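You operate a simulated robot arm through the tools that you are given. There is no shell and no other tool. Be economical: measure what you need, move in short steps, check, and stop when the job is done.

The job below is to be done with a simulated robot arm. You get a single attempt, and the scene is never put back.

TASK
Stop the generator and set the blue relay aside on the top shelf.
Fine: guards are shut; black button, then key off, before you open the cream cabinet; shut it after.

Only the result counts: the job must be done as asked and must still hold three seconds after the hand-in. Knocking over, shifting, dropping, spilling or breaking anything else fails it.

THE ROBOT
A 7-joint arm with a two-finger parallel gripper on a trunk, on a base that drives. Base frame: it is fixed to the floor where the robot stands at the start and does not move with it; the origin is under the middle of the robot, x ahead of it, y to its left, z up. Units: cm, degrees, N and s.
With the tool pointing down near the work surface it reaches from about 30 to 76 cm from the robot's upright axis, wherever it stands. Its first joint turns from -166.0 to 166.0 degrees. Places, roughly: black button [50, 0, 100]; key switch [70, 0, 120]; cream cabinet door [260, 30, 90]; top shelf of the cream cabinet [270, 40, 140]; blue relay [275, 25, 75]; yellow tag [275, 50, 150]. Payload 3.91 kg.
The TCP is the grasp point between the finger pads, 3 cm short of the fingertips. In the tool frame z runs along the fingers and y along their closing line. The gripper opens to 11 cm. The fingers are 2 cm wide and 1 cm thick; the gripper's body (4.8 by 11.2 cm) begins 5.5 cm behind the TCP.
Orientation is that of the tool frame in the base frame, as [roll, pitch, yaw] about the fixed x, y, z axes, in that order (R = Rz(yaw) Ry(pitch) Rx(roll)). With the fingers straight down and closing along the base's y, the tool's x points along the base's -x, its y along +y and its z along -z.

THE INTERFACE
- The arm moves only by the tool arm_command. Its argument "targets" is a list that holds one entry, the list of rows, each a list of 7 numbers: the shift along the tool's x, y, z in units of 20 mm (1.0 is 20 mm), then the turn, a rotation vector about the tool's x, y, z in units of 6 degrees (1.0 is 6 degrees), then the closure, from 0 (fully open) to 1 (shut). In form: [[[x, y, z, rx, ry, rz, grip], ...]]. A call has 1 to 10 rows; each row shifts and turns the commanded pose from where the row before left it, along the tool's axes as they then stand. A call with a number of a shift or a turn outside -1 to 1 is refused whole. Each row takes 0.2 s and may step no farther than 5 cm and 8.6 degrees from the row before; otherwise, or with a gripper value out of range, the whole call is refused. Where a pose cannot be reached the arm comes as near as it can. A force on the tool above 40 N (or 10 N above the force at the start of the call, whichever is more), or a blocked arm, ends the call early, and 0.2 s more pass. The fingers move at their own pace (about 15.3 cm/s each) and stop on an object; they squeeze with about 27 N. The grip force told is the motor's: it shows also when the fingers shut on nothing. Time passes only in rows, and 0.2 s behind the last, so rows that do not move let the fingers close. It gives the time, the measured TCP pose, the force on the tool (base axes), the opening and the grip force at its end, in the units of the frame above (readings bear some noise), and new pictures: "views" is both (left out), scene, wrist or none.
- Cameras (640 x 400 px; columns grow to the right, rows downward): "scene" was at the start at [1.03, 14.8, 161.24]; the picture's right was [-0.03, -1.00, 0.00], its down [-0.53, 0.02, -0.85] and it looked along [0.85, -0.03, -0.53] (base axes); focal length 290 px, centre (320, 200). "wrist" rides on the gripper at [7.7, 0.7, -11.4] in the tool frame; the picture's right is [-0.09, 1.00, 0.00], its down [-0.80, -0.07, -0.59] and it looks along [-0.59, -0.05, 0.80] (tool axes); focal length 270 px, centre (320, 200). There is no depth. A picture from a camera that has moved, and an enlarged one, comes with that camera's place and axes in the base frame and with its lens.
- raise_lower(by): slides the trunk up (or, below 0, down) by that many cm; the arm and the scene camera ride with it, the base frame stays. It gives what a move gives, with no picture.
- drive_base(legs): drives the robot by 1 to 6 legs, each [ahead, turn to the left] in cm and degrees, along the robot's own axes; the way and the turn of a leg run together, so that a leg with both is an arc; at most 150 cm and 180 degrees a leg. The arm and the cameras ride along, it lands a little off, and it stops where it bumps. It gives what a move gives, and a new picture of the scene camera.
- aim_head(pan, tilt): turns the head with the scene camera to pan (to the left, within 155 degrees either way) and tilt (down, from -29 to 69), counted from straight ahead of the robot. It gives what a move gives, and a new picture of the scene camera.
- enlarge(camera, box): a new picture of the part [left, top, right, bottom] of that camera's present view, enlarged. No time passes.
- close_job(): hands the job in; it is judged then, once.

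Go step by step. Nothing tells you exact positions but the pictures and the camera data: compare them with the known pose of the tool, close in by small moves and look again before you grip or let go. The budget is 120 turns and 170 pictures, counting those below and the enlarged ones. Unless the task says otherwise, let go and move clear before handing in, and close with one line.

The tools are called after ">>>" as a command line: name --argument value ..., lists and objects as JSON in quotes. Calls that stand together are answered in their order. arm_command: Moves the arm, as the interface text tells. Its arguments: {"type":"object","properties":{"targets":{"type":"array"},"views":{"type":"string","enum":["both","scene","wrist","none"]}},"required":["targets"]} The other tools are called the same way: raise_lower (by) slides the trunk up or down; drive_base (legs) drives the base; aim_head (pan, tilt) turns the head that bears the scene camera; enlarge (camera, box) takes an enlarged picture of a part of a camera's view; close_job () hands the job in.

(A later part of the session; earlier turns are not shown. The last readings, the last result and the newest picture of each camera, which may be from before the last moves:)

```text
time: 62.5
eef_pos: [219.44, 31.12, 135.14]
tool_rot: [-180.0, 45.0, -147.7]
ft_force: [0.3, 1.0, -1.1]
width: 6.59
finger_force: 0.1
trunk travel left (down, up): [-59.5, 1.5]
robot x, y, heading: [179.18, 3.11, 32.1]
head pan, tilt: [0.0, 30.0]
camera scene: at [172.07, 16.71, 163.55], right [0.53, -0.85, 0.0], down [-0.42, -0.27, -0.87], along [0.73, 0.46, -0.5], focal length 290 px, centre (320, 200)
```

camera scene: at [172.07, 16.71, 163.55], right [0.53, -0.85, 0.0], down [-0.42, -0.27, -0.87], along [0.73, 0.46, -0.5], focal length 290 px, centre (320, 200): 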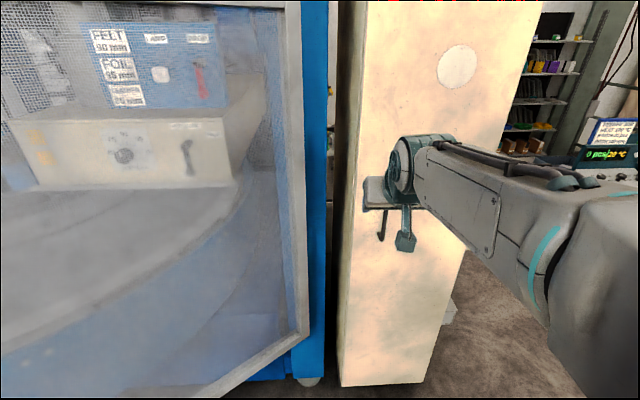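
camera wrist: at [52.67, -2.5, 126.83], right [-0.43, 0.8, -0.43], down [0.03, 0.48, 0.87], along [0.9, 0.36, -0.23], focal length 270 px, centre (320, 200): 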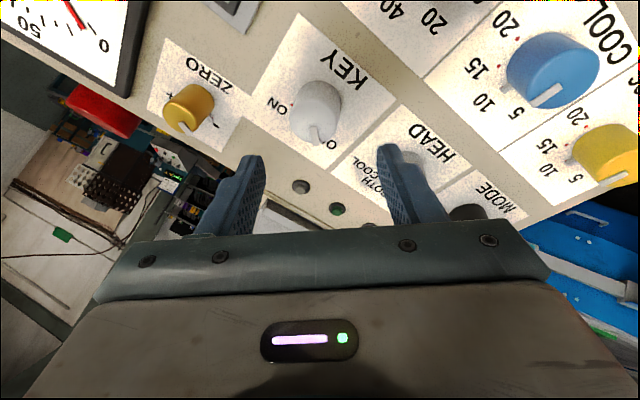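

The door spans about (250, 53) to (274.5, 14). I level the tool to point at the door so the wrist camera sees the handle.

>>> arm_command --targets '[[[0, 0, 0, 0, -0.94, 0, 0.4], [0, 0, 0, 0, -0.94, 0, 0.4], [0, 0, 0, 0, -0.94, 0, 0.2], [0, 0, 0, 0, -0.94, 0, 0], [0, 0, 0, 0, -0.94, 0, 0], [0, 0, 0, 0, -0.94, 0, 0], [0, 0, 0, 0, -0.94, 0, 0], [0, 0, 0, 0, -0.94, 0, 0]]]' --views "none"

>>> raise_lower --by -22

>>> arm_command --targets '[[[0, 0, 0, 0, 0, 0, 0]]]'

```text
time: 64.3
eef_pos: [219.42, 31.07, 135.15]
tool_rot: [5.2, 89.8, 37.5]
ft_force: [0.5, 0.2, 0.6]
width: 11.02
finger_force: 0.0
trunk travel left (down, up): [-59.5, 1.5]
robot x, y, heading: [179.26, 3.12, 32.4]
head pan, tilt: [0.0, 30.0]
```

```text
time: 66.6
eef_pos: [219.35, 31.07, 113.02]
tool_rot: [0.1, 89.9, 32.3]
ft_force: [-1.1, 0.7, 0.3]
width: 11.02
finger_force: 0.1
trunk travel left (down, up): [-37.5, 23.5]
robot x, y, heading: [179.3, 3.15, 32.4]
head pan, tilt: [0.0, 30.0]
```

```text
time: 67.0
eef_pos: [219.37, 31.06, 113.11]
tool_rot: [-0.4, 89.8, 31.8]
ft_force: [-0.6, 0.4, 0.2]
width: 11.01
finger_force: 0.1
trunk travel left (down, up): [-37.5, 23.5]
robot x, y, heading: [178.95, 2.98, 32.1]
head pan, tilt: [0.0, 30.0]
camera scene: at [172.0, 16.66, 141.55], right [0.53, -0.85, 0.0], down [-0.42, -0.27, -0.87], along [0.73, 0.46, -0.5], focal length 290 px, centre (320, 200)
camera wrist: at [209.32, 25.54, 105.33], right [-0.53, 0.84, 0.09], down [-0.47, -0.38, 0.8], along [0.71, 0.38, 0.59], focal length 270 px, centre (320, 200)
```

scene: 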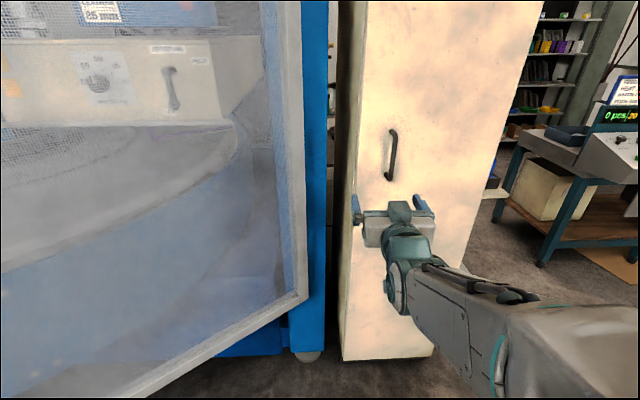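
wrist: 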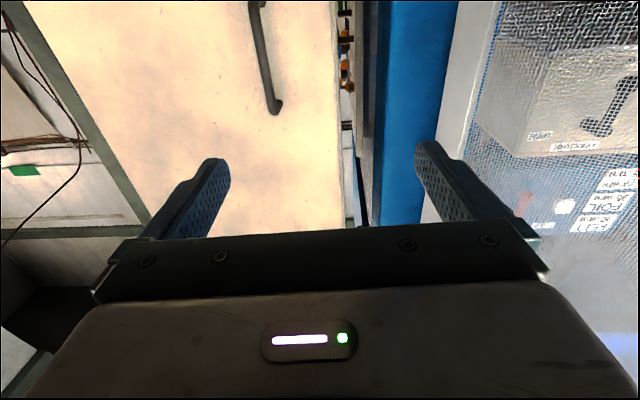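

The handle's bar spans z≈102–118 around (253, 42.5), 34 cm ahead and 8 cm right of the tool. I shift the tool right, then drive a little closer.

>>> arm_command --targets '[[[0.31, -0.82, 0, 0, 0, 0, 0], [0.31, -0.82, 0, 0, 0, 0, 0], [0.31, -0.82, 0, 0, 0, 0, 0], [0.31, -0.82, 0, 0, 0, 0, 0], [0.31, -0.82, 0, 0, 0, 0, 0]]]' --views "none"

>>> drive_base --legs '[[12, 0]]'

>>> arm_command --targets '[[[0, 0, 0, 0, 0, 0, 0]]]' --views "wrist"

```text
time: 68.2
eef_pos: [223.75, 24.22, 110.0]
tool_rot: [3.7, 89.8, 35.9]
ft_force: [-0.2, -0.8, 0.5]
width: 10.99
finger_force: 0.0
trunk travel left (down, up): [-37.5, 23.5]
robot x, y, heading: [179.0, 3.13, 32.1]
head pan, tilt: [0.0, 30.0]
```

```text
time: 69.4
eef_pos: [233.92, 30.47, 109.92]
tool_rot: [0.4, 89.8, 32.7]
ft_force: [0.4, 0.0, 0.0]
width: 11.03
finger_force: 0.1
trunk travel left (down, up): [-37.5, 23.5]
robot x, y, heading: [189.24, 9.11, 32.2]
head pan, tilt: [0.0, 30.0]
camera scene: at [182.11, 23.03, 141.55], right [0.53, -0.85, 0.0], down [-0.42, -0.27, -0.87], along [0.73, 0.46, -0.5], focal length 290 px, centre (320, 200)
```

scene: 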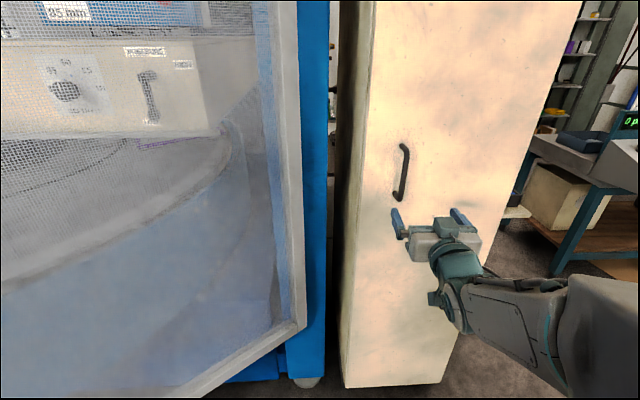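

```text
time: 69.8
eef_pos: [233.85, 30.48, 110.0]
tool_rot: [1.4, 89.8, 33.8]
ft_force: [-0.3, 0.5, -0.2]
width: 11.02
finger_force: 0.2
trunk travel left (down, up): [-37.5, 23.5]
robot x, y, heading: [189.51, 9.77, 32.0]
head pan, tilt: [0.0, 30.0]
camera wrist: at [223.81, 24.91, 102.2], right [-0.53, 0.84, 0.09], down [-0.47, -0.38, 0.8], along [0.71, 0.38, 0.59], focal length 270 px, centre (320, 200)
```

wrist: 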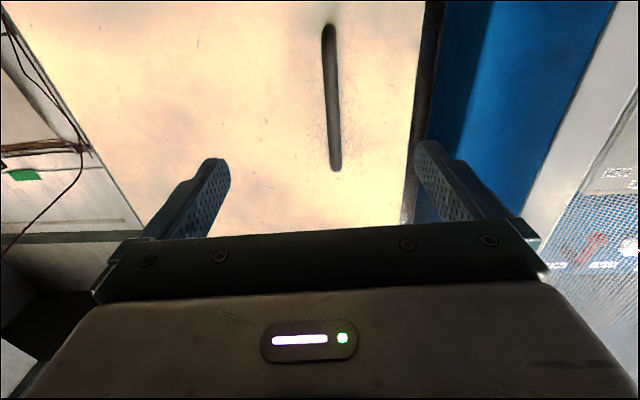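

The handle is dead ahead, about 22 cm off. I advance 16 cm with the fingers half open.

>>> arm_command --targets '[[[0, 0, 1, 0, 0, 0, 0.3], [0, 0.1, 1, 0, 0, 0, 0.3], [0, 0, 1, 0, 0, 0, 0.3], [0, 0, 1, 0, 0, 0, 0.3], [0, 0, 1, 0, 0, 0, 0.3], [0, 0, 1, 0, 0, 0, 0.3], [0, 0, 1, 0, 0, 0, 0.3], [0, 0, 1, 0, 0, 0, 0.3]]]'

```text
time: 71.6
eef_pos: [247.43, 39.11, 110.13]
tool_rot: [5.5, 89.8, 37.9]
ft_force: [1.2, 0.1, -1.0]
width: 7.73
finger_force: 0.0
trunk travel left (down, up): [-37.5, 23.5]
robot x, y, heading: [189.13, 9.35, 32.4]
head pan, tilt: [0.0, 30.0]
camera scene: at [182.11, 23.03, 141.55], right [0.53, -0.85, 0.0], down [-0.42, -0.27, -0.87], along [0.73, 0.46, -0.5], focal length 290 px, centre (320, 200)
camera wrist: at [237.31, 33.6, 102.22], right [-0.53, 0.84, 0.09], down [-0.47, -0.38, 0.8], along [0.71, 0.38, 0.59], focal length 270 px, centre (320, 200)
```

scene: 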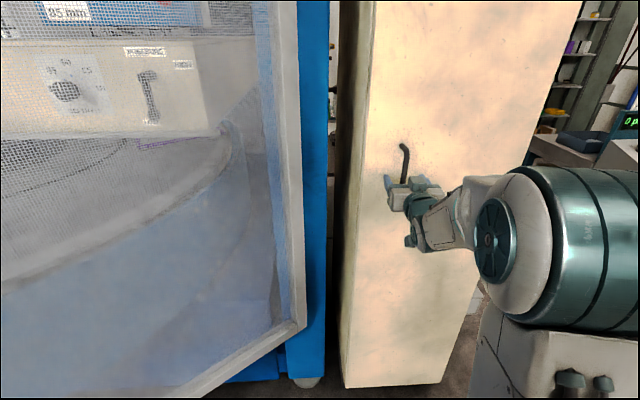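
wrist: 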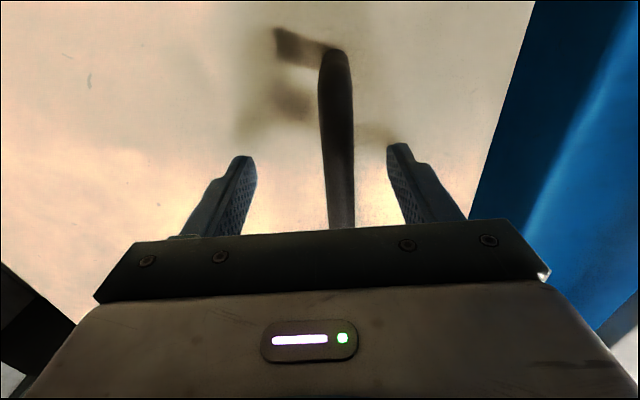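

The bar is ~6–7 cm ahead and ~1.3 cm left of the tool axis. I correct and move in 4.6 cm.

>>> arm_command --targets '[[[0, 0.6, 0.4, 0, 0, 0, 0.3], [0, 0, 0.7, 0, 0, 0, 0.3], [0, 0, 0.7, 0, 0, 0, 0.3], [0, 0, 0.5, 0, 0, 0, 0.3]]]'

>>> enlarge --camera "scene" --box '[350, 120, 470, 260]'

```text
time: 72.1
eef_pos: [247.37, 39.95, 110.1]
tool_rot: [-61.6, 89.9, -29.7]
ft_force: [-26.5, -19.5, 5.5]
width: 7.56
finger_force: 0.0
trunk travel left (down, up): [-37.5, 23.5]
robot x, y, heading: [189.17, 9.21, 32.2]
head pan, tilt: [0.0, 30.0]
stopped in row 2: the force on the tool passed its limit (the readings are from after the stop); the commanded pose is now the measured one
camera scene: at [181.59, 22.68, 141.57], right [0.53, -0.85, 0.0], down [-0.42, -0.26, -0.87], along [0.74, 0.46, -0.5], focal length 290 px, centre (320, 200)
camera wrist: at [237.2, 34.59, 102.28], right [-0.53, 0.85, 0.09], down [-0.47, -0.37, 0.8], along [0.71, 0.38, 0.59], focal length 270 px, centre (320, 200)
```

scene: 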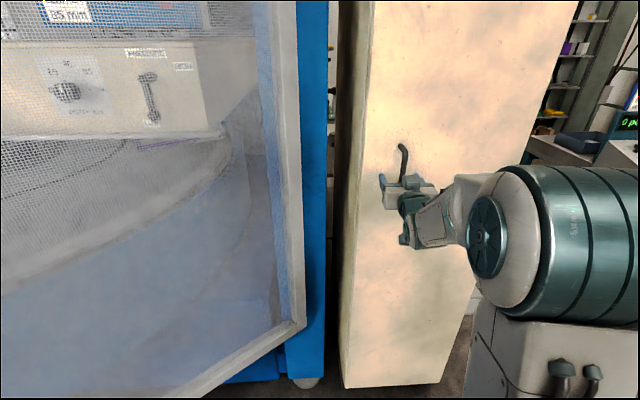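
wrist: 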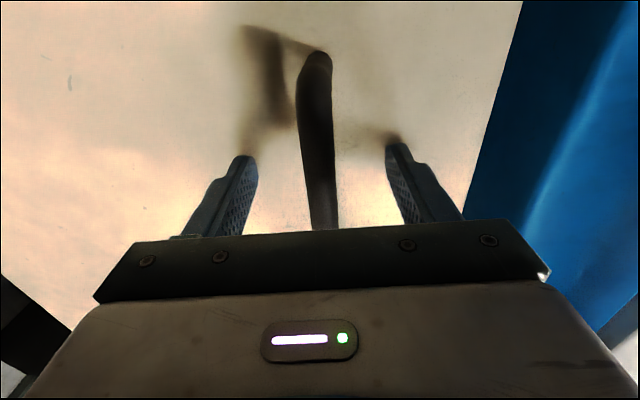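

```text
2.86 times, centred on (410, 190) of scene
camera zoom: at [181.59, 22.68, 141.57], right [0.53, -0.85, 0.0], down [-0.42, -0.26, -0.87], along [0.74, 0.46, -0.5], focal length 830 px, centre (63, 229)
```

zoom: 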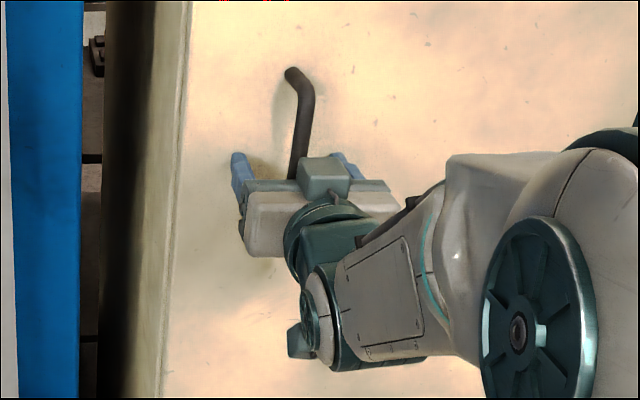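

The fingertips touch the door face, so the door is nearer than thought and the bar is already between the fingers. I back off slightly and close on the bar.

>>> arm_command --targets '[[[0, 0, -0.25, 0, 0, 0, 0.3], [0, 0, 0, 0, 0, 0, 0.6], [0, 0, 0, 0, 0, 0, 1], [0, 0, 0, 0, 0, 0, 1], [0, 0, 0, 0, 0, 0, 1]]]' --views "wrist"

```text
time: 73.3
eef_pos: [247.39, 40.29, 109.58]
tool_rot: [-165.7, 89.5, -133.7]
ft_force: [-0.4, 1.3, -2.9]
width: 1.36
finger_force: 44.9
trunk travel left (down, up): [-37.5, 23.5]
robot x, y, heading: [188.7, 9.66, 32.0]
head pan, tilt: [0.0, 30.0]
camera wrist: at [237.17, 34.71, 101.94], right [-0.53, 0.85, 0.09], down [-0.46, -0.37, 0.8], along [0.71, 0.38, 0.59], focal length 270 px, centre (320, 200)
```

wrist: 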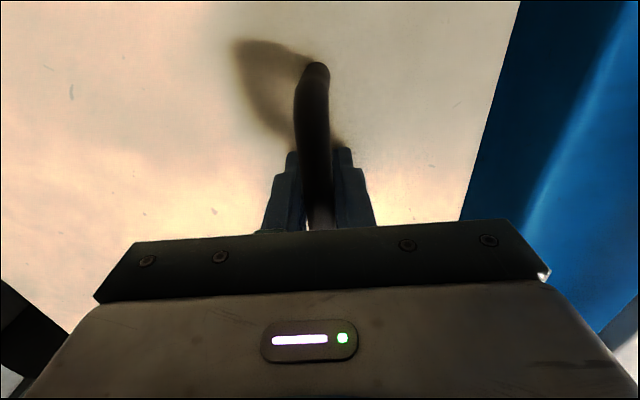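

The bar is held. I pull the door along its arc around the right-hand hinge, 15° first.

>>> arm_command --targets '[[[0, -0.02, -0.86, -0.5, 0, 0, 1], [0, -0.02, -0.86, -0.5, 0, 0, 1], [0, -0.02, -0.86, -0.5, 0, 0, 1], [0, -0.02, -0.86, -0.5, 0, 0, 1], [0, -0.02, -0.86, -0.5, 0, 0, 1]]]'

```text
time: 74.3
eef_pos: [242.95, 35.21, 109.78]
tool_rot: [157.1, 89.4, -161.2]
ft_force: [13.2, -11.0, -2.1]
width: 1.36
finger_force: 45.3
trunk travel left (down, up): [-37.5, 23.5]
robot x, y, heading: [189.31, 9.86, 31.3]
head pan, tilt: [0.0, 30.0]
stopped in row 4: the force on the tool passed its limit (the readings are from after the stop); the commanded pose is now the measured one
camera scene: at [182.51, 22.99, 141.57], right [0.52, -0.85, 0.0], down [-0.43, -0.26, -0.87], along [0.74, 0.45, -0.5], focal length 290 px, centre (320, 200)
camera wrist: at [233.87, 28.1, 101.97], right [-0.66, 0.74, 0.09], down [-0.39, -0.45, 0.81], along [0.64, 0.5, 0.58], focal length 270 px, centre (320, 200)
```

scene: 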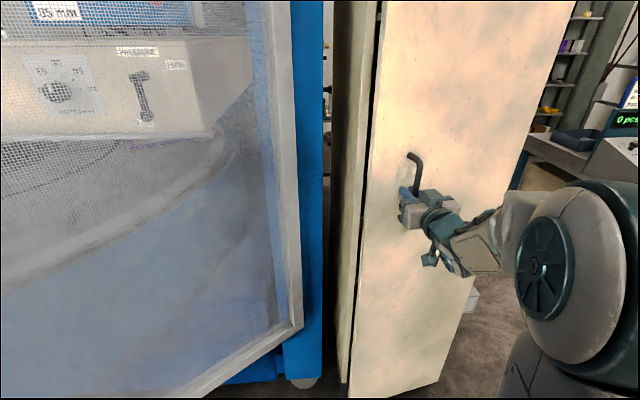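
wrist: 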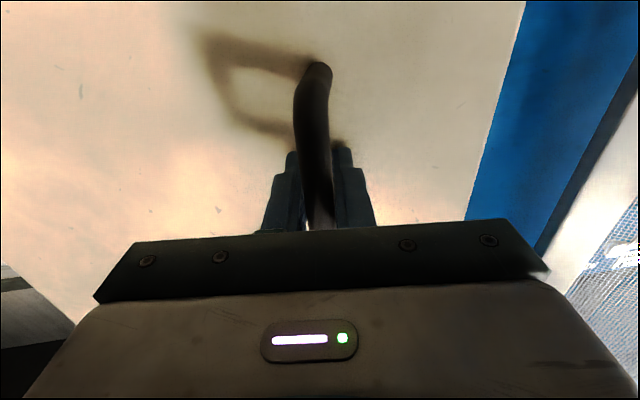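

The door is opening. The force points toward the hinge, so I bias the arc slightly inward and continue.

>>> arm_command --targets '[[[0, -0.12, -0.8, -0.5, 0, 0, 1], [0, -0.1, -0.8, -0.5, 0, 0, 1], [0, -0.1, -0.8, -0.5, 0, 0, 1], [0, -0.1, -0.8, -0.5, 0, 0, 1], [0, -0.1, -0.8, -0.5, 0, 0, 1], [0, -0.1, -0.8, -0.5, 0, 0, 1]]]' --views "scene"

```text
time: 75.1
eef_pos: [240.7, 31.59, 109.72]
tool_rot: [155.0, 89.4, -156.0]
ft_force: [17.4, -9.3, -4.7]
width: 1.38
finger_force: 44.9
trunk travel left (down, up): [-37.5, 23.5]
robot x, y, heading: [189.06, 9.12, 31.1]
head pan, tilt: [0.0, 30.0]
stopped in row 3: the force on the tool passed its limit (the readings are from after the stop); the commanded pose is now the measured one
camera scene: at [182.69, 23.04, 141.56], right [0.52, -0.86, 0.0], down [-0.43, -0.26, -0.87], along [0.74, 0.45, -0.5], focal length 290 px, centre (320, 200)
```

scene: 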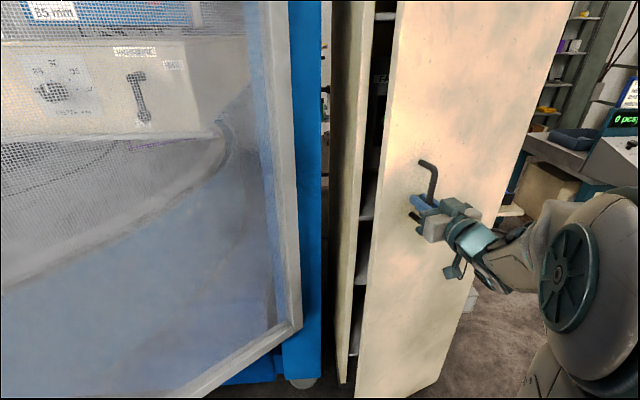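

Still pulling radially inward; the handle stands off the door so the tangent leans more toward the hinge. I bias further and continue.

>>> arm_command --targets '[[[0, -0.35, -0.7, -0.5, 0, 0, 1], [0, -0.25, -0.8, -0.5, 0, 0, 1], [0, -0.25, -0.8, -0.5, 0, 0, 1], [0, -0.25, -0.8, -0.5, 0, 0, 1], [0, -0.25, -0.8, -0.5, 0, 0, 1], [0, -0.25, -0.8, -0.5, 0, 0, 1]]]' --views "scene"

```text
time: 76.5
eef_pos: [237.63, 22.9, 109.7]
tool_rot: [145.1, 89.4, -147.8]
ft_force: [-9.2, -1.3, -6.7]
width: 1.37
finger_force: 44.5
trunk travel left (down, up): [-37.5, 23.5]
robot x, y, heading: [189.09, 9.33, 31.4]
head pan, tilt: [0.0, 30.0]
stopped in row 6: the force on the tool passed its limit (the readings are from after the stop); the commanded pose is now the measured one
camera scene: at [182.12, 23.02, 141.58], right [0.52, -0.85, 0.0], down [-0.43, -0.26, -0.87], along [0.74, 0.45, -0.5], focal length 290 px, centre (320, 200)
```

scene: 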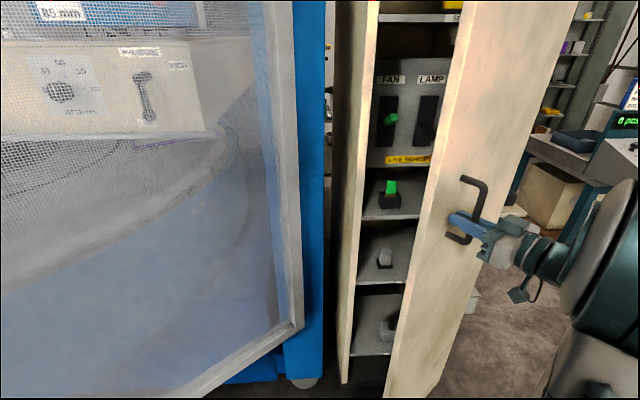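

The door is about 45° open and I can see shelves, a switch panel and components inside. I keep pulling.

>>> arm_command --targets '[[[0, -0.1, -0.8, -0.5, 0, 0, 1], [0, -0.18, -0.8, -0.5, 0, 0, 1], [0, -0.18, -0.8, -0.5, 0, 0, 1], [0, -0.18, -0.8, -0.5, 0, 0, 1], [0, -0.18, -0.8, -0.5, 0, 0, 1], [0, -0.18, -0.8, -0.5, 0, 0, 1]]]' --views "scene"

```text
time: 77.9
eef_pos: [237.13, 13.25, 109.64]
tool_rot: [117.8, 89.3, -157.3]
ft_force: [-8.9, -4.7, -18.8]
width: 1.37
finger_force: 44.9
trunk travel left (down, up): [-37.5, 23.5]
robot x, y, heading: [189.1, 9.45, 31.6]
head pan, tilt: [0.0, 30.0]
camera scene: at [182.25, 22.98, 141.54], right [0.52, -0.85, 0.0], down [-0.43, -0.26, -0.87], along [0.74, 0.45, -0.5], focal length 290 px, centre (320, 200)
```

scene: 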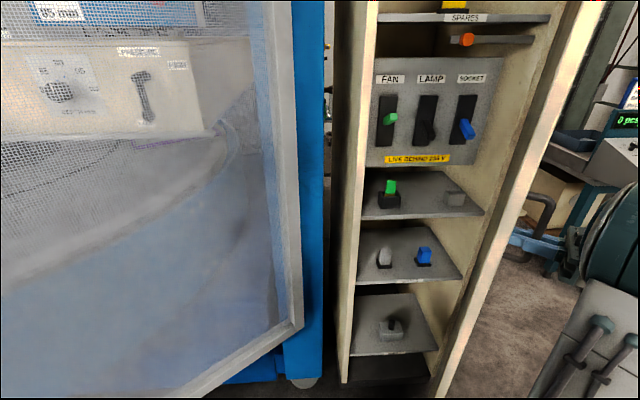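

The cabinet interior is in view: switch panel (FAN, LAMP, SOCKET), relays on shelves, SPARES shelf on top. I open the door a bit further.

>>> arm_command --targets '[[[0.1, -0.12, -0.8, -0.5, 0, 0, 1], [0.05, -0.16, -0.8, -0.5, 0, 0, 1], [0, -0.16, -0.8, -0.5, 0, 0, 1], [0, -0.16, -0.8, -0.5, 0, 0, 1], [0, -0.16, -0.8, -0.5, 0, 0, 1], [0, -0.16, -0.8, -0.5, 0, 0, 1]]]' --views "scene"

```text
time: 79.3
eef_pos: [239.35, 3.92, 109.65]
tool_rot: [75.5, 89.8, 178.4]
ft_force: [13.4, 3.0, 36.3]
width: 1.37
finger_force: 45.1
trunk travel left (down, up): [-37.5, 23.5]
robot x, y, heading: [189.33, 9.74, 31.5]
head pan, tilt: [0.0, 30.0]
camera scene: at [182.2, 23.09, 141.58], right [0.52, -0.85, 0.0], down [-0.43, -0.26, -0.87], along [0.74, 0.45, -0.5], focal length 290 px, centre (320, 200)
```

scene: 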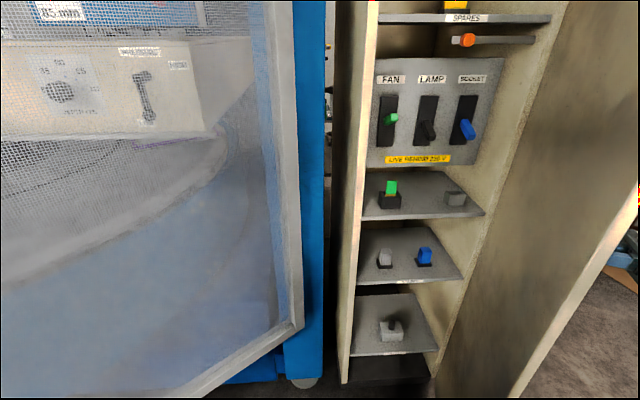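

The door is about 100° open. I relax, release the handle and back the gripper off to the right, then look inside.

>>> arm_command --targets '[[[-0.1, 0, 0, 0, 0, 0, 1], [0, 0, 0, 0, 0, 0, 0.7], [0, 0, 0, 0, 0, 0, 0.6], [0, 0, -0.6, 0, 0, 0, 0.6], [0, 0, -1, 0, 0, 0, 0.6], [0, 0, -1, 0, 0, 0, 0.6], [0, 0, -1, 0, 0, 0, 0.6]]]' --views "wrist"

>>> enlarge --camera "scene" --box '[340, 0, 560, 200]'

>>> enlarge --camera "scene" --box '[340, 160, 560, 360]'

```text
time: 80.9
eef_pos: [241.06, -3.14, 109.68]
tool_rot: [106.3, 89.4, -150.4]
ft_force: [-0.1, -0.2, 0.4]
width: 4.4
finger_force: 0.0
trunk travel left (down, up): [-37.5, 23.5]
robot x, y, heading: [189.27, 9.45, 31.4]
head pan, tilt: [0.0, 30.0]
camera wrist: at [242.8, -14.48, 101.95], right [-0.97, -0.22, 0.1], down [0.21, -0.56, 0.8], along [-0.12, 0.8, 0.59], focal length 270 px, centre (320, 200)
```

wrist: 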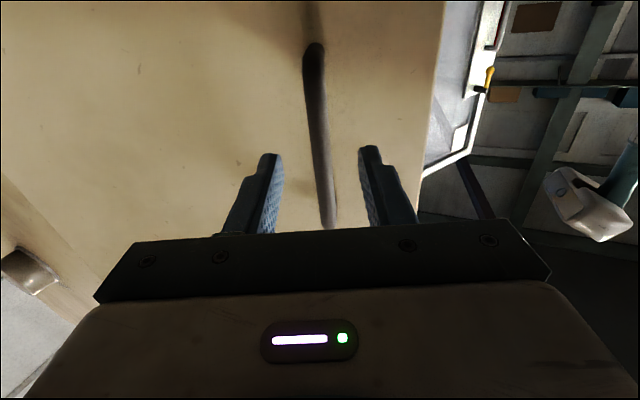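

```text
2.00 times, centred on (450, 100) of scene
camera zoom: at [182.27, 23.04, 141.55], right [0.52, -0.85, 0.0], down [-0.43, -0.26, -0.87], along [0.74, 0.45, -0.5], focal length 581 px, centre (60, 400)
```

zoom: 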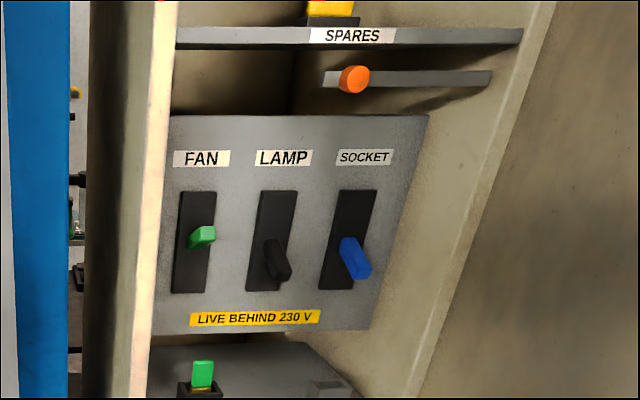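

```text
2.00 times, centred on (450, 260) of scene
camera zoom: at [182.27, 23.04, 141.55], right [0.52, -0.85, 0.0], down [-0.43, -0.26, -0.87], along [0.74, 0.45, -0.5], focal length 581 px, centre (60, 80)
```

zoom: 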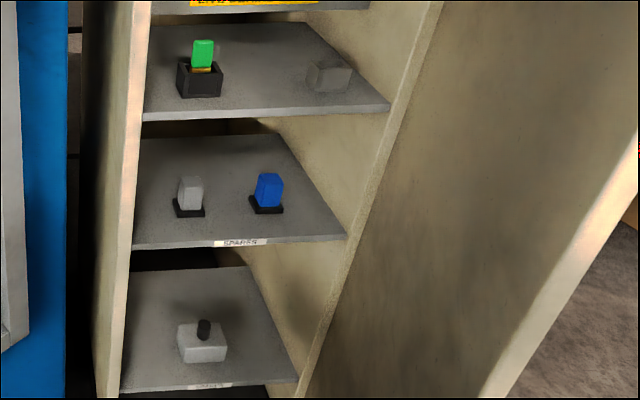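

The blue relay stands in a small base on the shelf at z≈75; the top "SPARES" shelf carries something yellow. The door is ~70° open, so I bring the gripper round its free edge to the inside to push it wider and reach in.

>>> arm_command --targets '[[[0, 0.8, -0.5, 0, 0, 0, 0.6], [0, 0.9, -0.4, 0, 0, 0, 0.8], [0, 0.9, -0.3, 0, 0, 0, 1], [0, 0.9, 0, 1, 0, 0, 1], [0, 0.9, 0, 1, 0, 0, 1], [0, 0.9, 0, 1, 0, 0, 1], [0, 0.7, 0, 1, 0, 0, 1], [0, 0.6, -0.2, 1, 0, 0, 1], [0, 0.6, -0.2, 1, 0, 0, 1]]]'

```text
time: 82.9
eef_pos: [227.22, -7.31, 109.77]
tool_rot: [149.0, 89.4, -143.9]
ft_force: [0.5, -0.4, -0.5]
width: 0.0
finger_force: 26.5
trunk travel left (down, up): [-37.5, 23.5]
robot x, y, heading: [189.25, 9.99, 31.5]
head pan, tilt: [0.0, 30.0]
camera scene: at [182.25, 23.07, 141.55], right [0.52, -0.85, 0.0], down [-0.43, -0.26, -0.87], along [0.74, 0.45, -0.5], focal length 290 px, centre (320, 200)
camera wrist: at [222.0, -17.62, 102.14], right [-0.92, 0.39, 0.09], down [-0.16, -0.57, 0.81], along [0.37, 0.72, 0.59], focal length 270 px, centre (320, 200)
```

scene: 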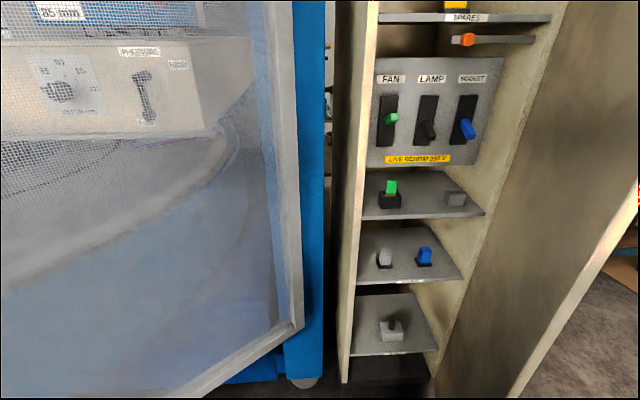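
wrist: 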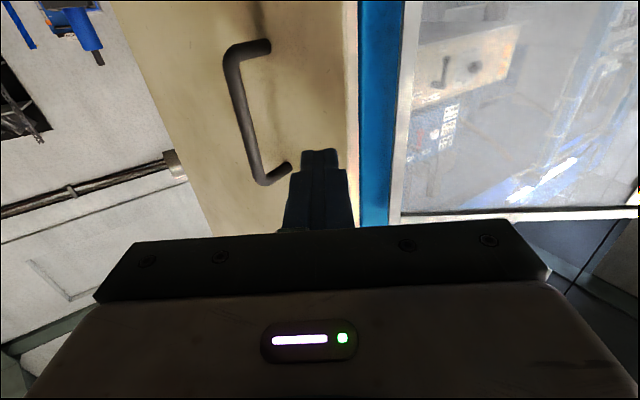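

I'm just clear of the door's edge. I back the base 13 cm so the hand can pass in front of the edge, then swing it to the left side.

>>> drive_base --legs '[[-13, 0]]'

>>> arm_command --targets '[[[0, 0.4, 0.9, 1, 0, 0, 1], [0, 0.5, 0.85, 1, 0, 0, 1], [0, 0.6, 0.8, 1, 0, 0, 1], [0, 0.7, 0.7, 1, 0, 0, 1], [0, 0.75, 0.65, 1, 0, 0, 1], [0, 0.8, 0.6, 1, 0, 0, 1], [0, 0.85, 0.53, 0, 0, 0, 1], [0, 0.85, 0.53, 0, 0, 0, 1], [0, 0.85, 0.53, 0, 0, 0, 1], [0, 0.85, 0.53, 0, 0, 0, 1]]]'

```text
time: 84.2
eef_pos: [216.08, -14.12, 109.82]
tool_rot: [141.7, 89.4, -151.3]
ft_force: [-0.2, 0.0, 0.0]
width: 0.0
finger_force: 27.1
trunk travel left (down, up): [-37.5, 23.5]
robot x, y, heading: [178.05, 2.96, 31.7]
head pan, tilt: [0.0, 30.0]
camera scene: at [171.24, 16.29, 141.55], right [0.52, -0.85, 0.0], down [-0.43, -0.26, -0.87], along [0.74, 0.45, -0.5], focal length 290 px, centre (320, 200)
```

scene: 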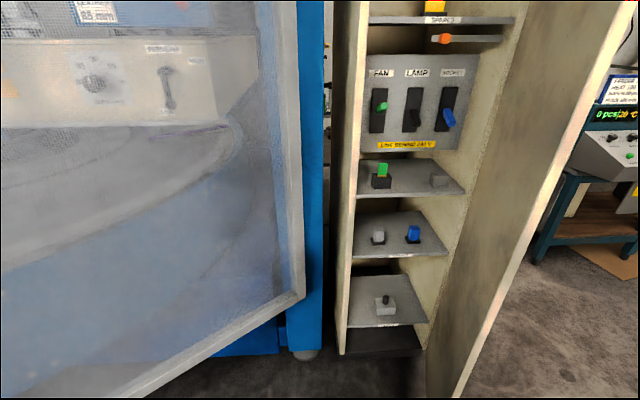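

```text
time: 86.4
eef_pos: [217.85, 4.31, 111.92]
tool_rot: [177.7, 89.3, -151.3]
ft_force: [0.9, 0.0, 0.1]
width: 0.0
finger_force: 26.8
out of reach, approached as far as the arm can: row 8, 9, 10
trunk travel left (down, up): [-37.5, 23.5]
robot x, y, heading: [178.36, 2.96, 31.4]
head pan, tilt: [0.0, 30.0]
camera scene: at [171.24, 16.32, 141.55], right [0.52, -0.85, 0.0], down [-0.43, -0.26, -0.87], along [0.74, 0.45, -0.5], focal length 290 px, centre (320, 200)
camera wrist: at [207.55, -1.16, 104.22], right [-0.51, 0.85, 0.09], down [-0.46, -0.36, 0.81], along [0.72, 0.37, 0.58], focal length 270 px, centre (320, 200)
```

scene: 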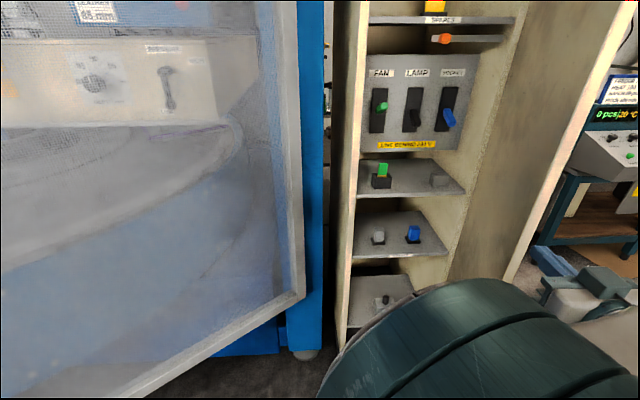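
wrist: 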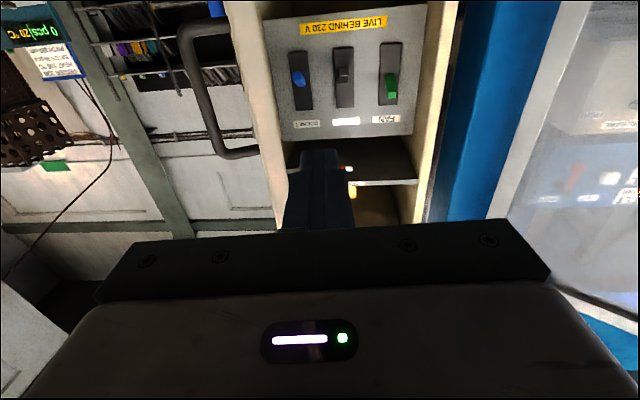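

I'm past the door's edge; the reach limit is nearness to the trunk, so I move left while stretching slightly forward.

>>> arm_command --targets '[[[0, 0.66, 0.74, 0, 0, 0, 1], [0, 0.66, 0.74, 0, 0, 0, 1], [0, 0.66, 0.74, 0, 0, 0, 1], [0, 0.66, 0.74, 0, 0, 0, 1], [0, 0.66, 0.74, 0, 0, 0, 1], [0, 0.66, 0.74, 0, 0, 0, 1], [0, 0.66, 0.74, 0, 0, 0, 1], [0, 0.66, 0.74, 0, 0, 0, 1]]]'

```text
time: 88.2
eef_pos: [223.14, 19.14, 112.17]
tool_rot: [176.4, 89.5, -152.5]
ft_force: [-0.1, 0.4, 0.9]
width: 0.0
finger_force: 27.1
out of reach, approached as far as the arm can: row 1, 3
trunk travel left (down, up): [-37.5, 23.5]
robot x, y, heading: [178.23, 2.87, 31.3]
head pan, tilt: [0.0, 30.0]
camera scene: at [171.24, 16.32, 141.55], right [0.52, -0.85, 0.0], down [-0.43, -0.26, -0.87], along [0.74, 0.45, -0.5], focal length 290 px, centre (320, 200)
camera wrist: at [212.86, 13.77, 104.61], right [-0.51, 0.85, 0.09], down [-0.47, -0.36, 0.81], along [0.72, 0.37, 0.58], focal length 270 px, centre (320, 200)
```

scene: 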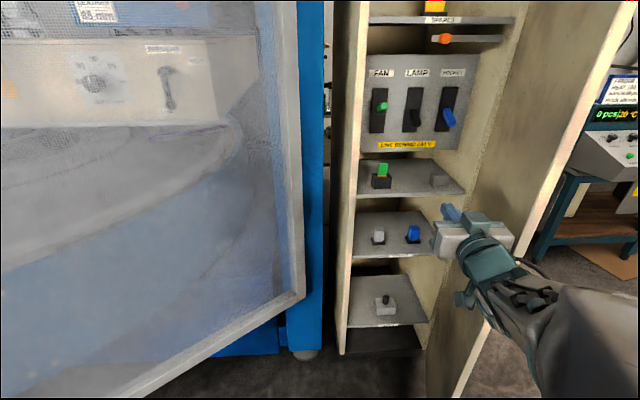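
wrist: 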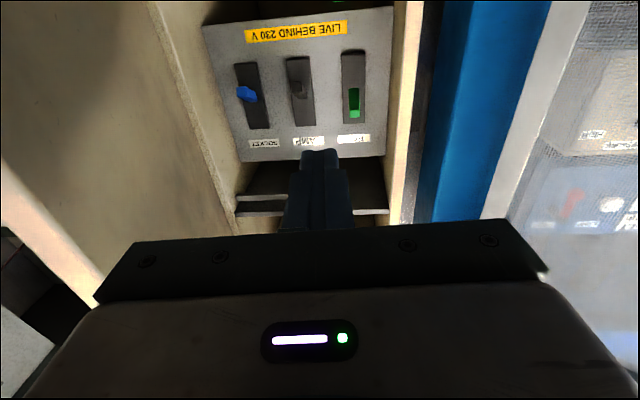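

The hand is now in front of the opening. I lower the trunk and tilt the tool 30° down to view the blue relay.

>>> raise_lower --by -24

>>> arm_command --targets '[[[0, 0.3, 0.5, 0, 1, 0, 0.3], [0, 0.3, 0.5, 0, 1, 0, 0.3], [0, 0.3, 0.5, 0, 1, 0, 0.3], [0, 0.3, 0.5, 0, 1, 0, 0.3], [0, 0, 0.5, 0, 1, 0, 0.3]]]'

```text
time: 90.7
eef_pos: [223.0, 19.13, 88.45]
tool_rot: [178.3, 89.4, -150.5]
ft_force: [0.0, 0.0, -0.7]
width: 0.01
finger_force: 26.9
trunk travel left (down, up): [-13.5, 47.5]
robot x, y, heading: [178.11, 2.78, 31.6]
head pan, tilt: [0.0, 30.0]
```

```text
time: 91.9
eef_pos: [226.05, 23.62, 87.37]
tool_rot: [-179.9, 59.4, -149.0]
ft_force: [0.0, -0.8, 0.0]
width: 7.69
finger_force: 0.0
trunk travel left (down, up): [-13.5, 47.5]
robot x, y, heading: [178.54, 2.91, 31.6]
head pan, tilt: [0.0, 30.0]
camera scene: at [171.25, 16.26, 117.55], right [0.52, -0.85, 0.0], down [-0.43, -0.26, -0.87], along [0.74, 0.45, -0.5], focal length 290 px, centre (320, 200)
camera wrist: at [213.92, 17.08, 86.36], right [-0.47, 0.88, 0.08], down [-0.05, -0.11, 0.99], along [0.88, 0.46, 0.1], focal length 270 px, centre (320, 200)
```

scene: 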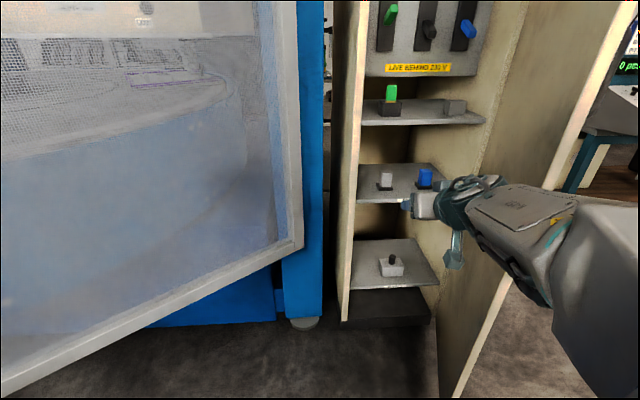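
wrist: 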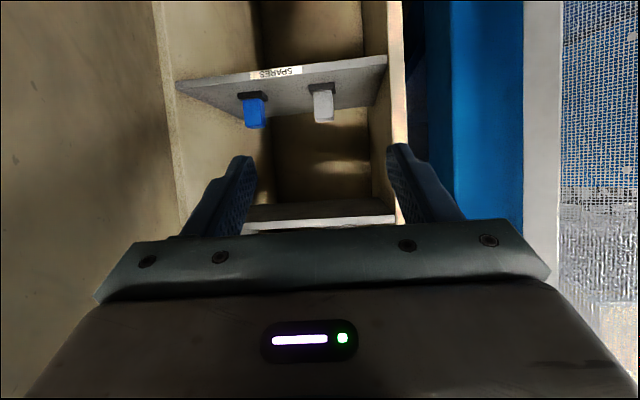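

The relay's centre triangulates to about (272.6, 33.2, 72). The half-open door would crowd the arm, so I first push it wider from the inside with the side of the gripper.

>>> arm_command --targets '[[[-0.5, 0, 0.87, 0, 0, 0, 1], [-0.5, 0, 0.87, 0, 0, 0, 1], [-0.5, 0, 0.87, 0, 0, 0, 1], [-0.5, 0, 0.87, 0, 0, 0, 1], [-0.5, 0, 0.87, 0, 0, 0, 1], [-0.5, 0, 0.87, 0, 0, 0, 1]]]' --views "none"

>>> arm_command --targets '[[[0, -1, 0, 0, 0, 0, 1], [0, -1, 0, 0, 0, 0, 1], [0, -1, 0, 0, 0, 0, 1], [0, -1, 0, 0, 0, 0, 1], [0, -1, 0, 0, 0, 0, 1], [0, -1, 0, 0, 0, 0, 1]]]'

```text
time: 93.3
eef_pos: [236.4, 29.76, 87.12]
tool_rot: [179.9, 59.5, -149.0]
ft_force: [-0.6, 0.0, 0.2]
width: 0.0
finger_force: 27.0
trunk travel left (down, up): [-13.5, 47.5]
robot x, y, heading: [178.5, 2.47, 31.4]
head pan, tilt: [0.0, 30.0]
```

```text
time: 94.7
eef_pos: [242.58, 19.56, 87.03]
tool_rot: [-179.9, 59.4, -149.1]
ft_force: [-0.3, -0.9, 0.4]
width: 0.01
finger_force: 27.0
trunk travel left (down, up): [-13.5, 47.5]
robot x, y, heading: [178.17, 2.68, 31.5]
head pan, tilt: [0.0, 30.0]
camera scene: at [171.25, 16.33, 117.55], right [0.52, -0.85, 0.0], down [-0.43, -0.26, -0.87], along [0.74, 0.45, -0.5], focal length 290 px, centre (320, 200)
camera wrist: at [230.31, 13.07, 86.18], right [-0.47, 0.88, 0.08], down [-0.05, -0.11, 0.99], along [0.88, 0.47, 0.1], focal length 270 px, centre (320, 200)
```

scene: 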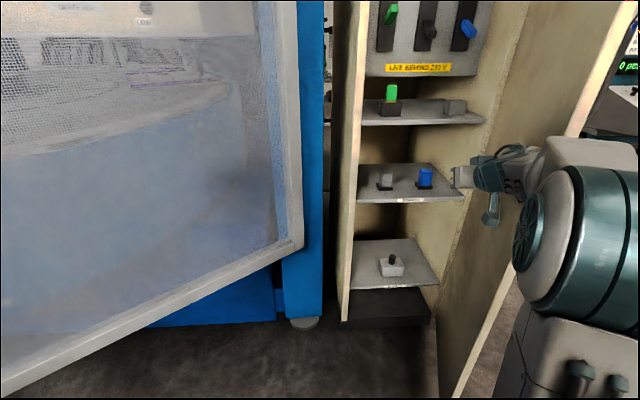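
wrist: 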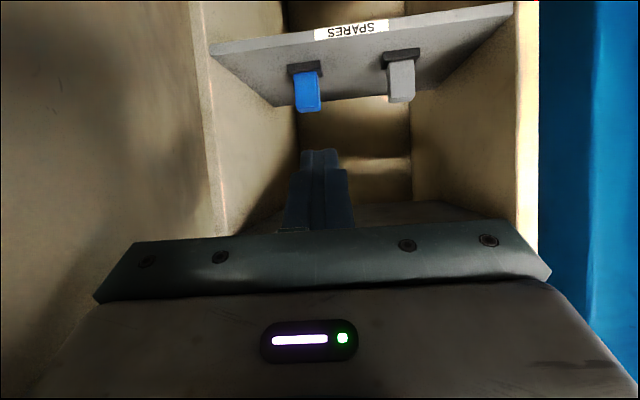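

No contact yet; I continue to the right, gently.

>>> arm_command --targets '[[[0, -0.8, 0, 0, 0, 0, 1], [0, -0.8, 0, 0, 0, 0, 1], [0, -0.8, 0, 0, 0, 0, 1], [0, -0.8, 0, 0, 0, 0, 1], [0, -0.8, 0, 0, 0, 0, 1], [0, -0.8, 0, 0, 0, 0, 1], [0, -0.8, 0, 0, 0, 0, 1], [0, -0.8, 0, 0, 0, 0, 1]]]'

```text
time: 96.5
eef_pos: [249.15, 8.49, 86.92]
tool_rot: [179.9, 59.4, -149.2]
ft_force: [-0.1, -0.2, -0.1]
width: 0.0
finger_force: 27.0
trunk travel left (down, up): [-13.5, 47.5]
robot x, y, heading: [178.05, 2.74, 31.2]
head pan, tilt: [0.0, 30.0]
camera scene: at [171.26, 16.32, 117.55], right [0.52, -0.85, 0.0], down [-0.43, -0.26, -0.87], along [0.74, 0.45, -0.5], focal length 290 px, centre (320, 200)
camera wrist: at [236.98, 1.97, 86.13], right [-0.47, 0.88, 0.08], down [-0.05, -0.11, 0.99], along [0.88, 0.46, 0.1], focal length 270 px, centre (320, 200)
```

scene: 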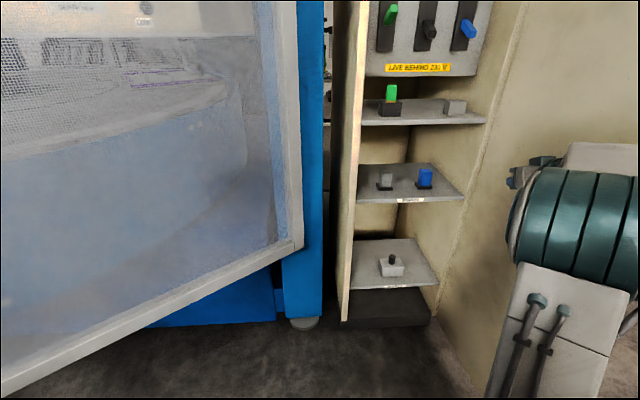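
wrist: 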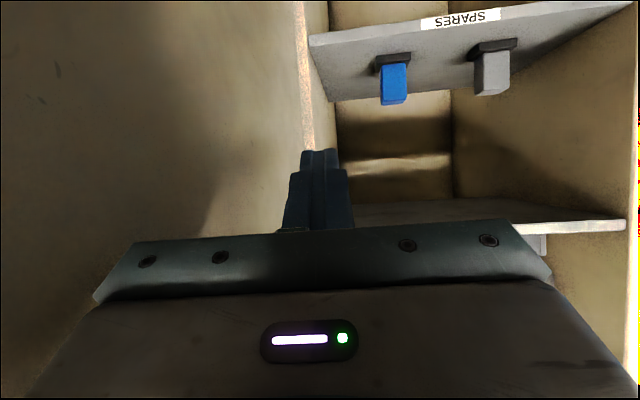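

The door followed with almost no force, now about 90° open. A little more, then I return toward the relay.

>>> arm_command --targets '[[[0, -0.8, 0, 0, 0, 0, 1], [0, -0.8, 0, 0, 0, 0, 1], [0, -0.8, 0, 0, 0, 0, 1], [0, -0.4, 0, 0, 0, 0, 1], [0, 1, 0, 0, 0, 0, 0.6], [0, 1, 0, 0, 0, 0, 0.4], [0, 1, 0, 0, 0, 0, 0.3], [0, 1, 0, 0, 0, 0, 0.3], [0, 1, 0, 0, 0, 0, 0.3], [0, 1, 0, 0, 0, 0, 0.3]]]'

```text
time: 98.7
eef_pos: [245.79, 14.15, 87.05]
tool_rot: [180.0, 59.4, -149.0]
ft_force: [0.7, -0.1, 0.1]
width: 7.69
finger_force: 0.2
trunk travel left (down, up): [-13.5, 47.5]
robot x, y, heading: [178.46, 3.08, 31.4]
head pan, tilt: [0.0, 30.0]
camera scene: at [171.26, 16.31, 117.55], right [0.52, -0.85, 0.0], down [-0.43, -0.26, -0.87], along [0.74, 0.45, -0.5], focal length 290 px, centre (320, 200)
camera wrist: at [233.61, 7.6, 86.22], right [-0.47, 0.88, 0.08], down [-0.05, -0.11, 0.99], along [0.88, 0.47, 0.1], focal length 270 px, centre (320, 200)
```

scene: 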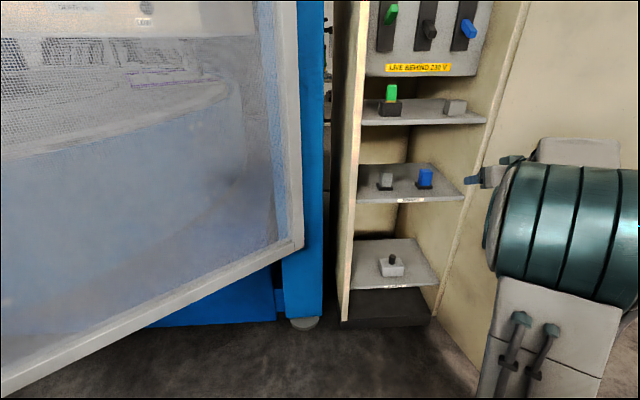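
wrist: 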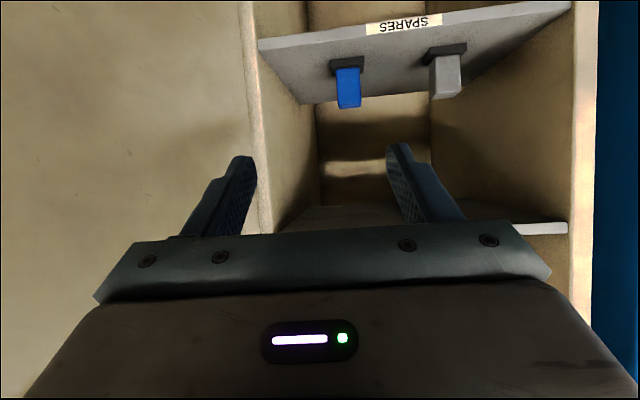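

The relay refines to about (269.5, 32.6, 73). It is beyond comfortable reach from here, so I drive 12 cm closer.

>>> arm_command --targets '[[[0, 0.8, -0.5, 0, 0, 0, 0.3], [0, 0.8, -0.5, 0, 0, 0, 0.3]]]' --views "none"

>>> drive_base --legs '[[12, 0]]'

>>> arm_command --targets '[[[0, 0, 0, 0, 0, 0, 0.3]]]' --views "wrist"

```text
time: 99.3
eef_pos: [242.71, 15.98, 88.02]
tool_rot: [179.7, 59.3, -149.1]
ft_force: [-0.2, -0.3, 0.9]
width: 7.71
finger_force: 0.0
trunk travel left (down, up): [-13.5, 47.5]
robot x, y, heading: [178.37, 2.68, 31.3]
head pan, tilt: [0.0, 30.0]
```

```text
time: 100.5
eef_pos: [252.81, 22.23, 88.08]
tool_rot: [-180.0, 59.4, -149.0]
ft_force: [0.8, 0.5, 0.6]
width: 7.7
finger_force: 0.1
trunk travel left (down, up): [-13.5, 47.5]
robot x, y, heading: [188.57, 8.72, 31.6]
head pan, tilt: [0.0, 30.0]
camera scene: at [181.37, 22.52, 117.55], right [0.52, -0.85, 0.0], down [-0.43, -0.26, -0.87], along [0.74, 0.45, -0.5], focal length 290 px, centre (320, 200)
```

scene: 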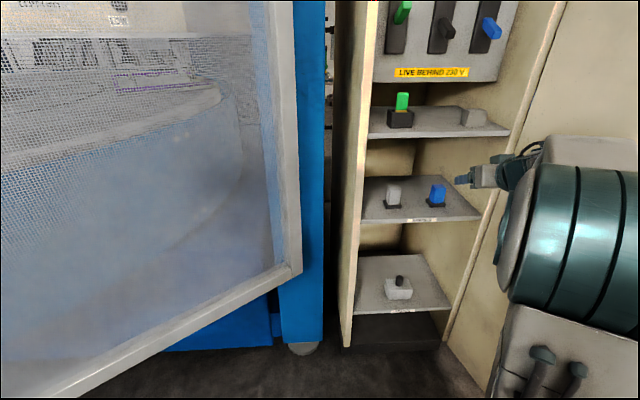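

```text
time: 100.9
eef_pos: [252.77, 22.28, 87.89]
tool_rot: [179.9, 59.5, -149.0]
ft_force: [-0.7, 0.0, 0.4]
width: 7.69
finger_force: 0.1
trunk travel left (down, up): [-13.5, 47.5]
robot x, y, heading: [188.23, 8.96, 31.7]
head pan, tilt: [0.0, 30.0]
camera wrist: at [240.63, 15.71, 87.16], right [-0.48, 0.88, 0.08], down [-0.05, -0.11, 0.99], along [0.88, 0.47, 0.1], focal length 270 px, centre (320, 200)
```

wrist: 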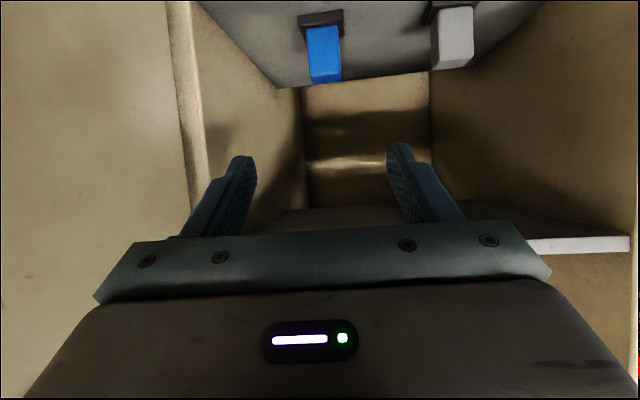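

The relay is at about (268.9, 32.7, 73.3), ~24 cm along the tool axis. I line up and advance 16 cm.

>>> arm_command --targets '[[[0.5, 0.15, 0.5, 0, 0, 0, 0.3], [0.5, 0.15, 0.5, 0, 0, 0, 0.3], [0, 0, 1, 0, 0, 0, 0.3], [0, 0, 1, 0, 0, 0, 0.3], [0, 0, 1, 0, 0, 0, 0.3], [0, 0, 1, 0, 0, 0, 0.3], [0, 0, 1, 0, 0, 0, 0.3], [0, 0, 1, 0, 0, 0, 0.3], [0, 0, 1, 0, 0, 0, 0.3]]]'

>>> enlarge --camera "scene" --box '[360, 130, 520, 250]'

```text
time: 102.9
eef_pos: [263.33, 29.36, 78.13]
tool_rot: [-180.0, 59.3, -148.9]
ft_force: [0.1, 0.0, 0.6]
width: 7.71
finger_force: 0.2
trunk travel left (down, up): [-13.5, 47.5]
robot x, y, heading: [187.9, 8.77, 31.7]
head pan, tilt: [0.0, 30.0]
camera scene: at [181.37, 22.52, 117.55], right [0.52, -0.85, 0.0], down [-0.43, -0.26, -0.87], along [0.74, 0.45, -0.5], focal length 290 px, centre (320, 200)
camera wrist: at [251.21, 22.79, 77.3], right [-0.48, 0.88, 0.08], down [-0.05, -0.11, 0.99], along [0.88, 0.47, 0.1], focal length 270 px, centre (320, 200)
```

scene: 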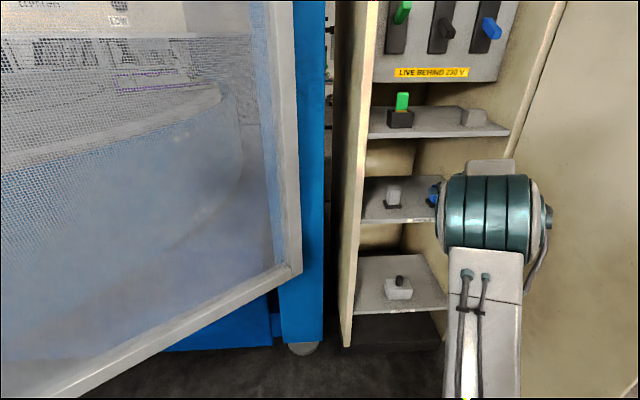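
wrist: 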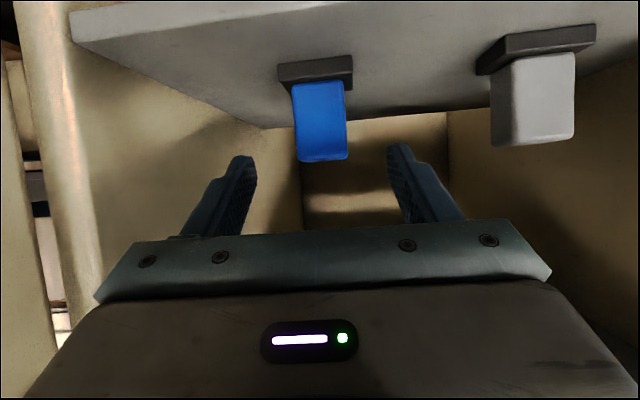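

```text
3.33 times, centred on (440, 190) of scene
camera zoom: at [181.37, 22.52, 117.55], right [0.52, -0.85, 0.0], down [-0.43, -0.26, -0.87], along [0.74, 0.45, -0.5], focal length 968 px, centre (-80, 233)
```

zoom: 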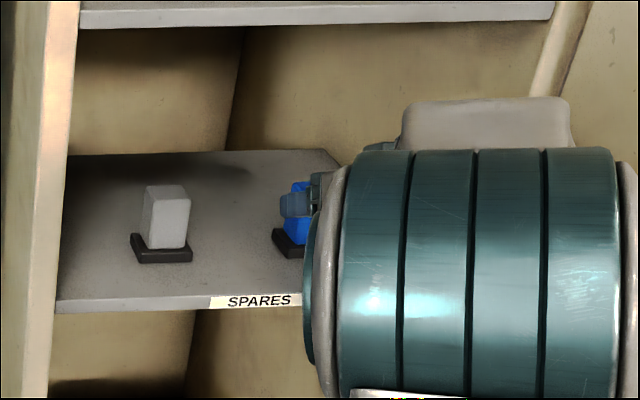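

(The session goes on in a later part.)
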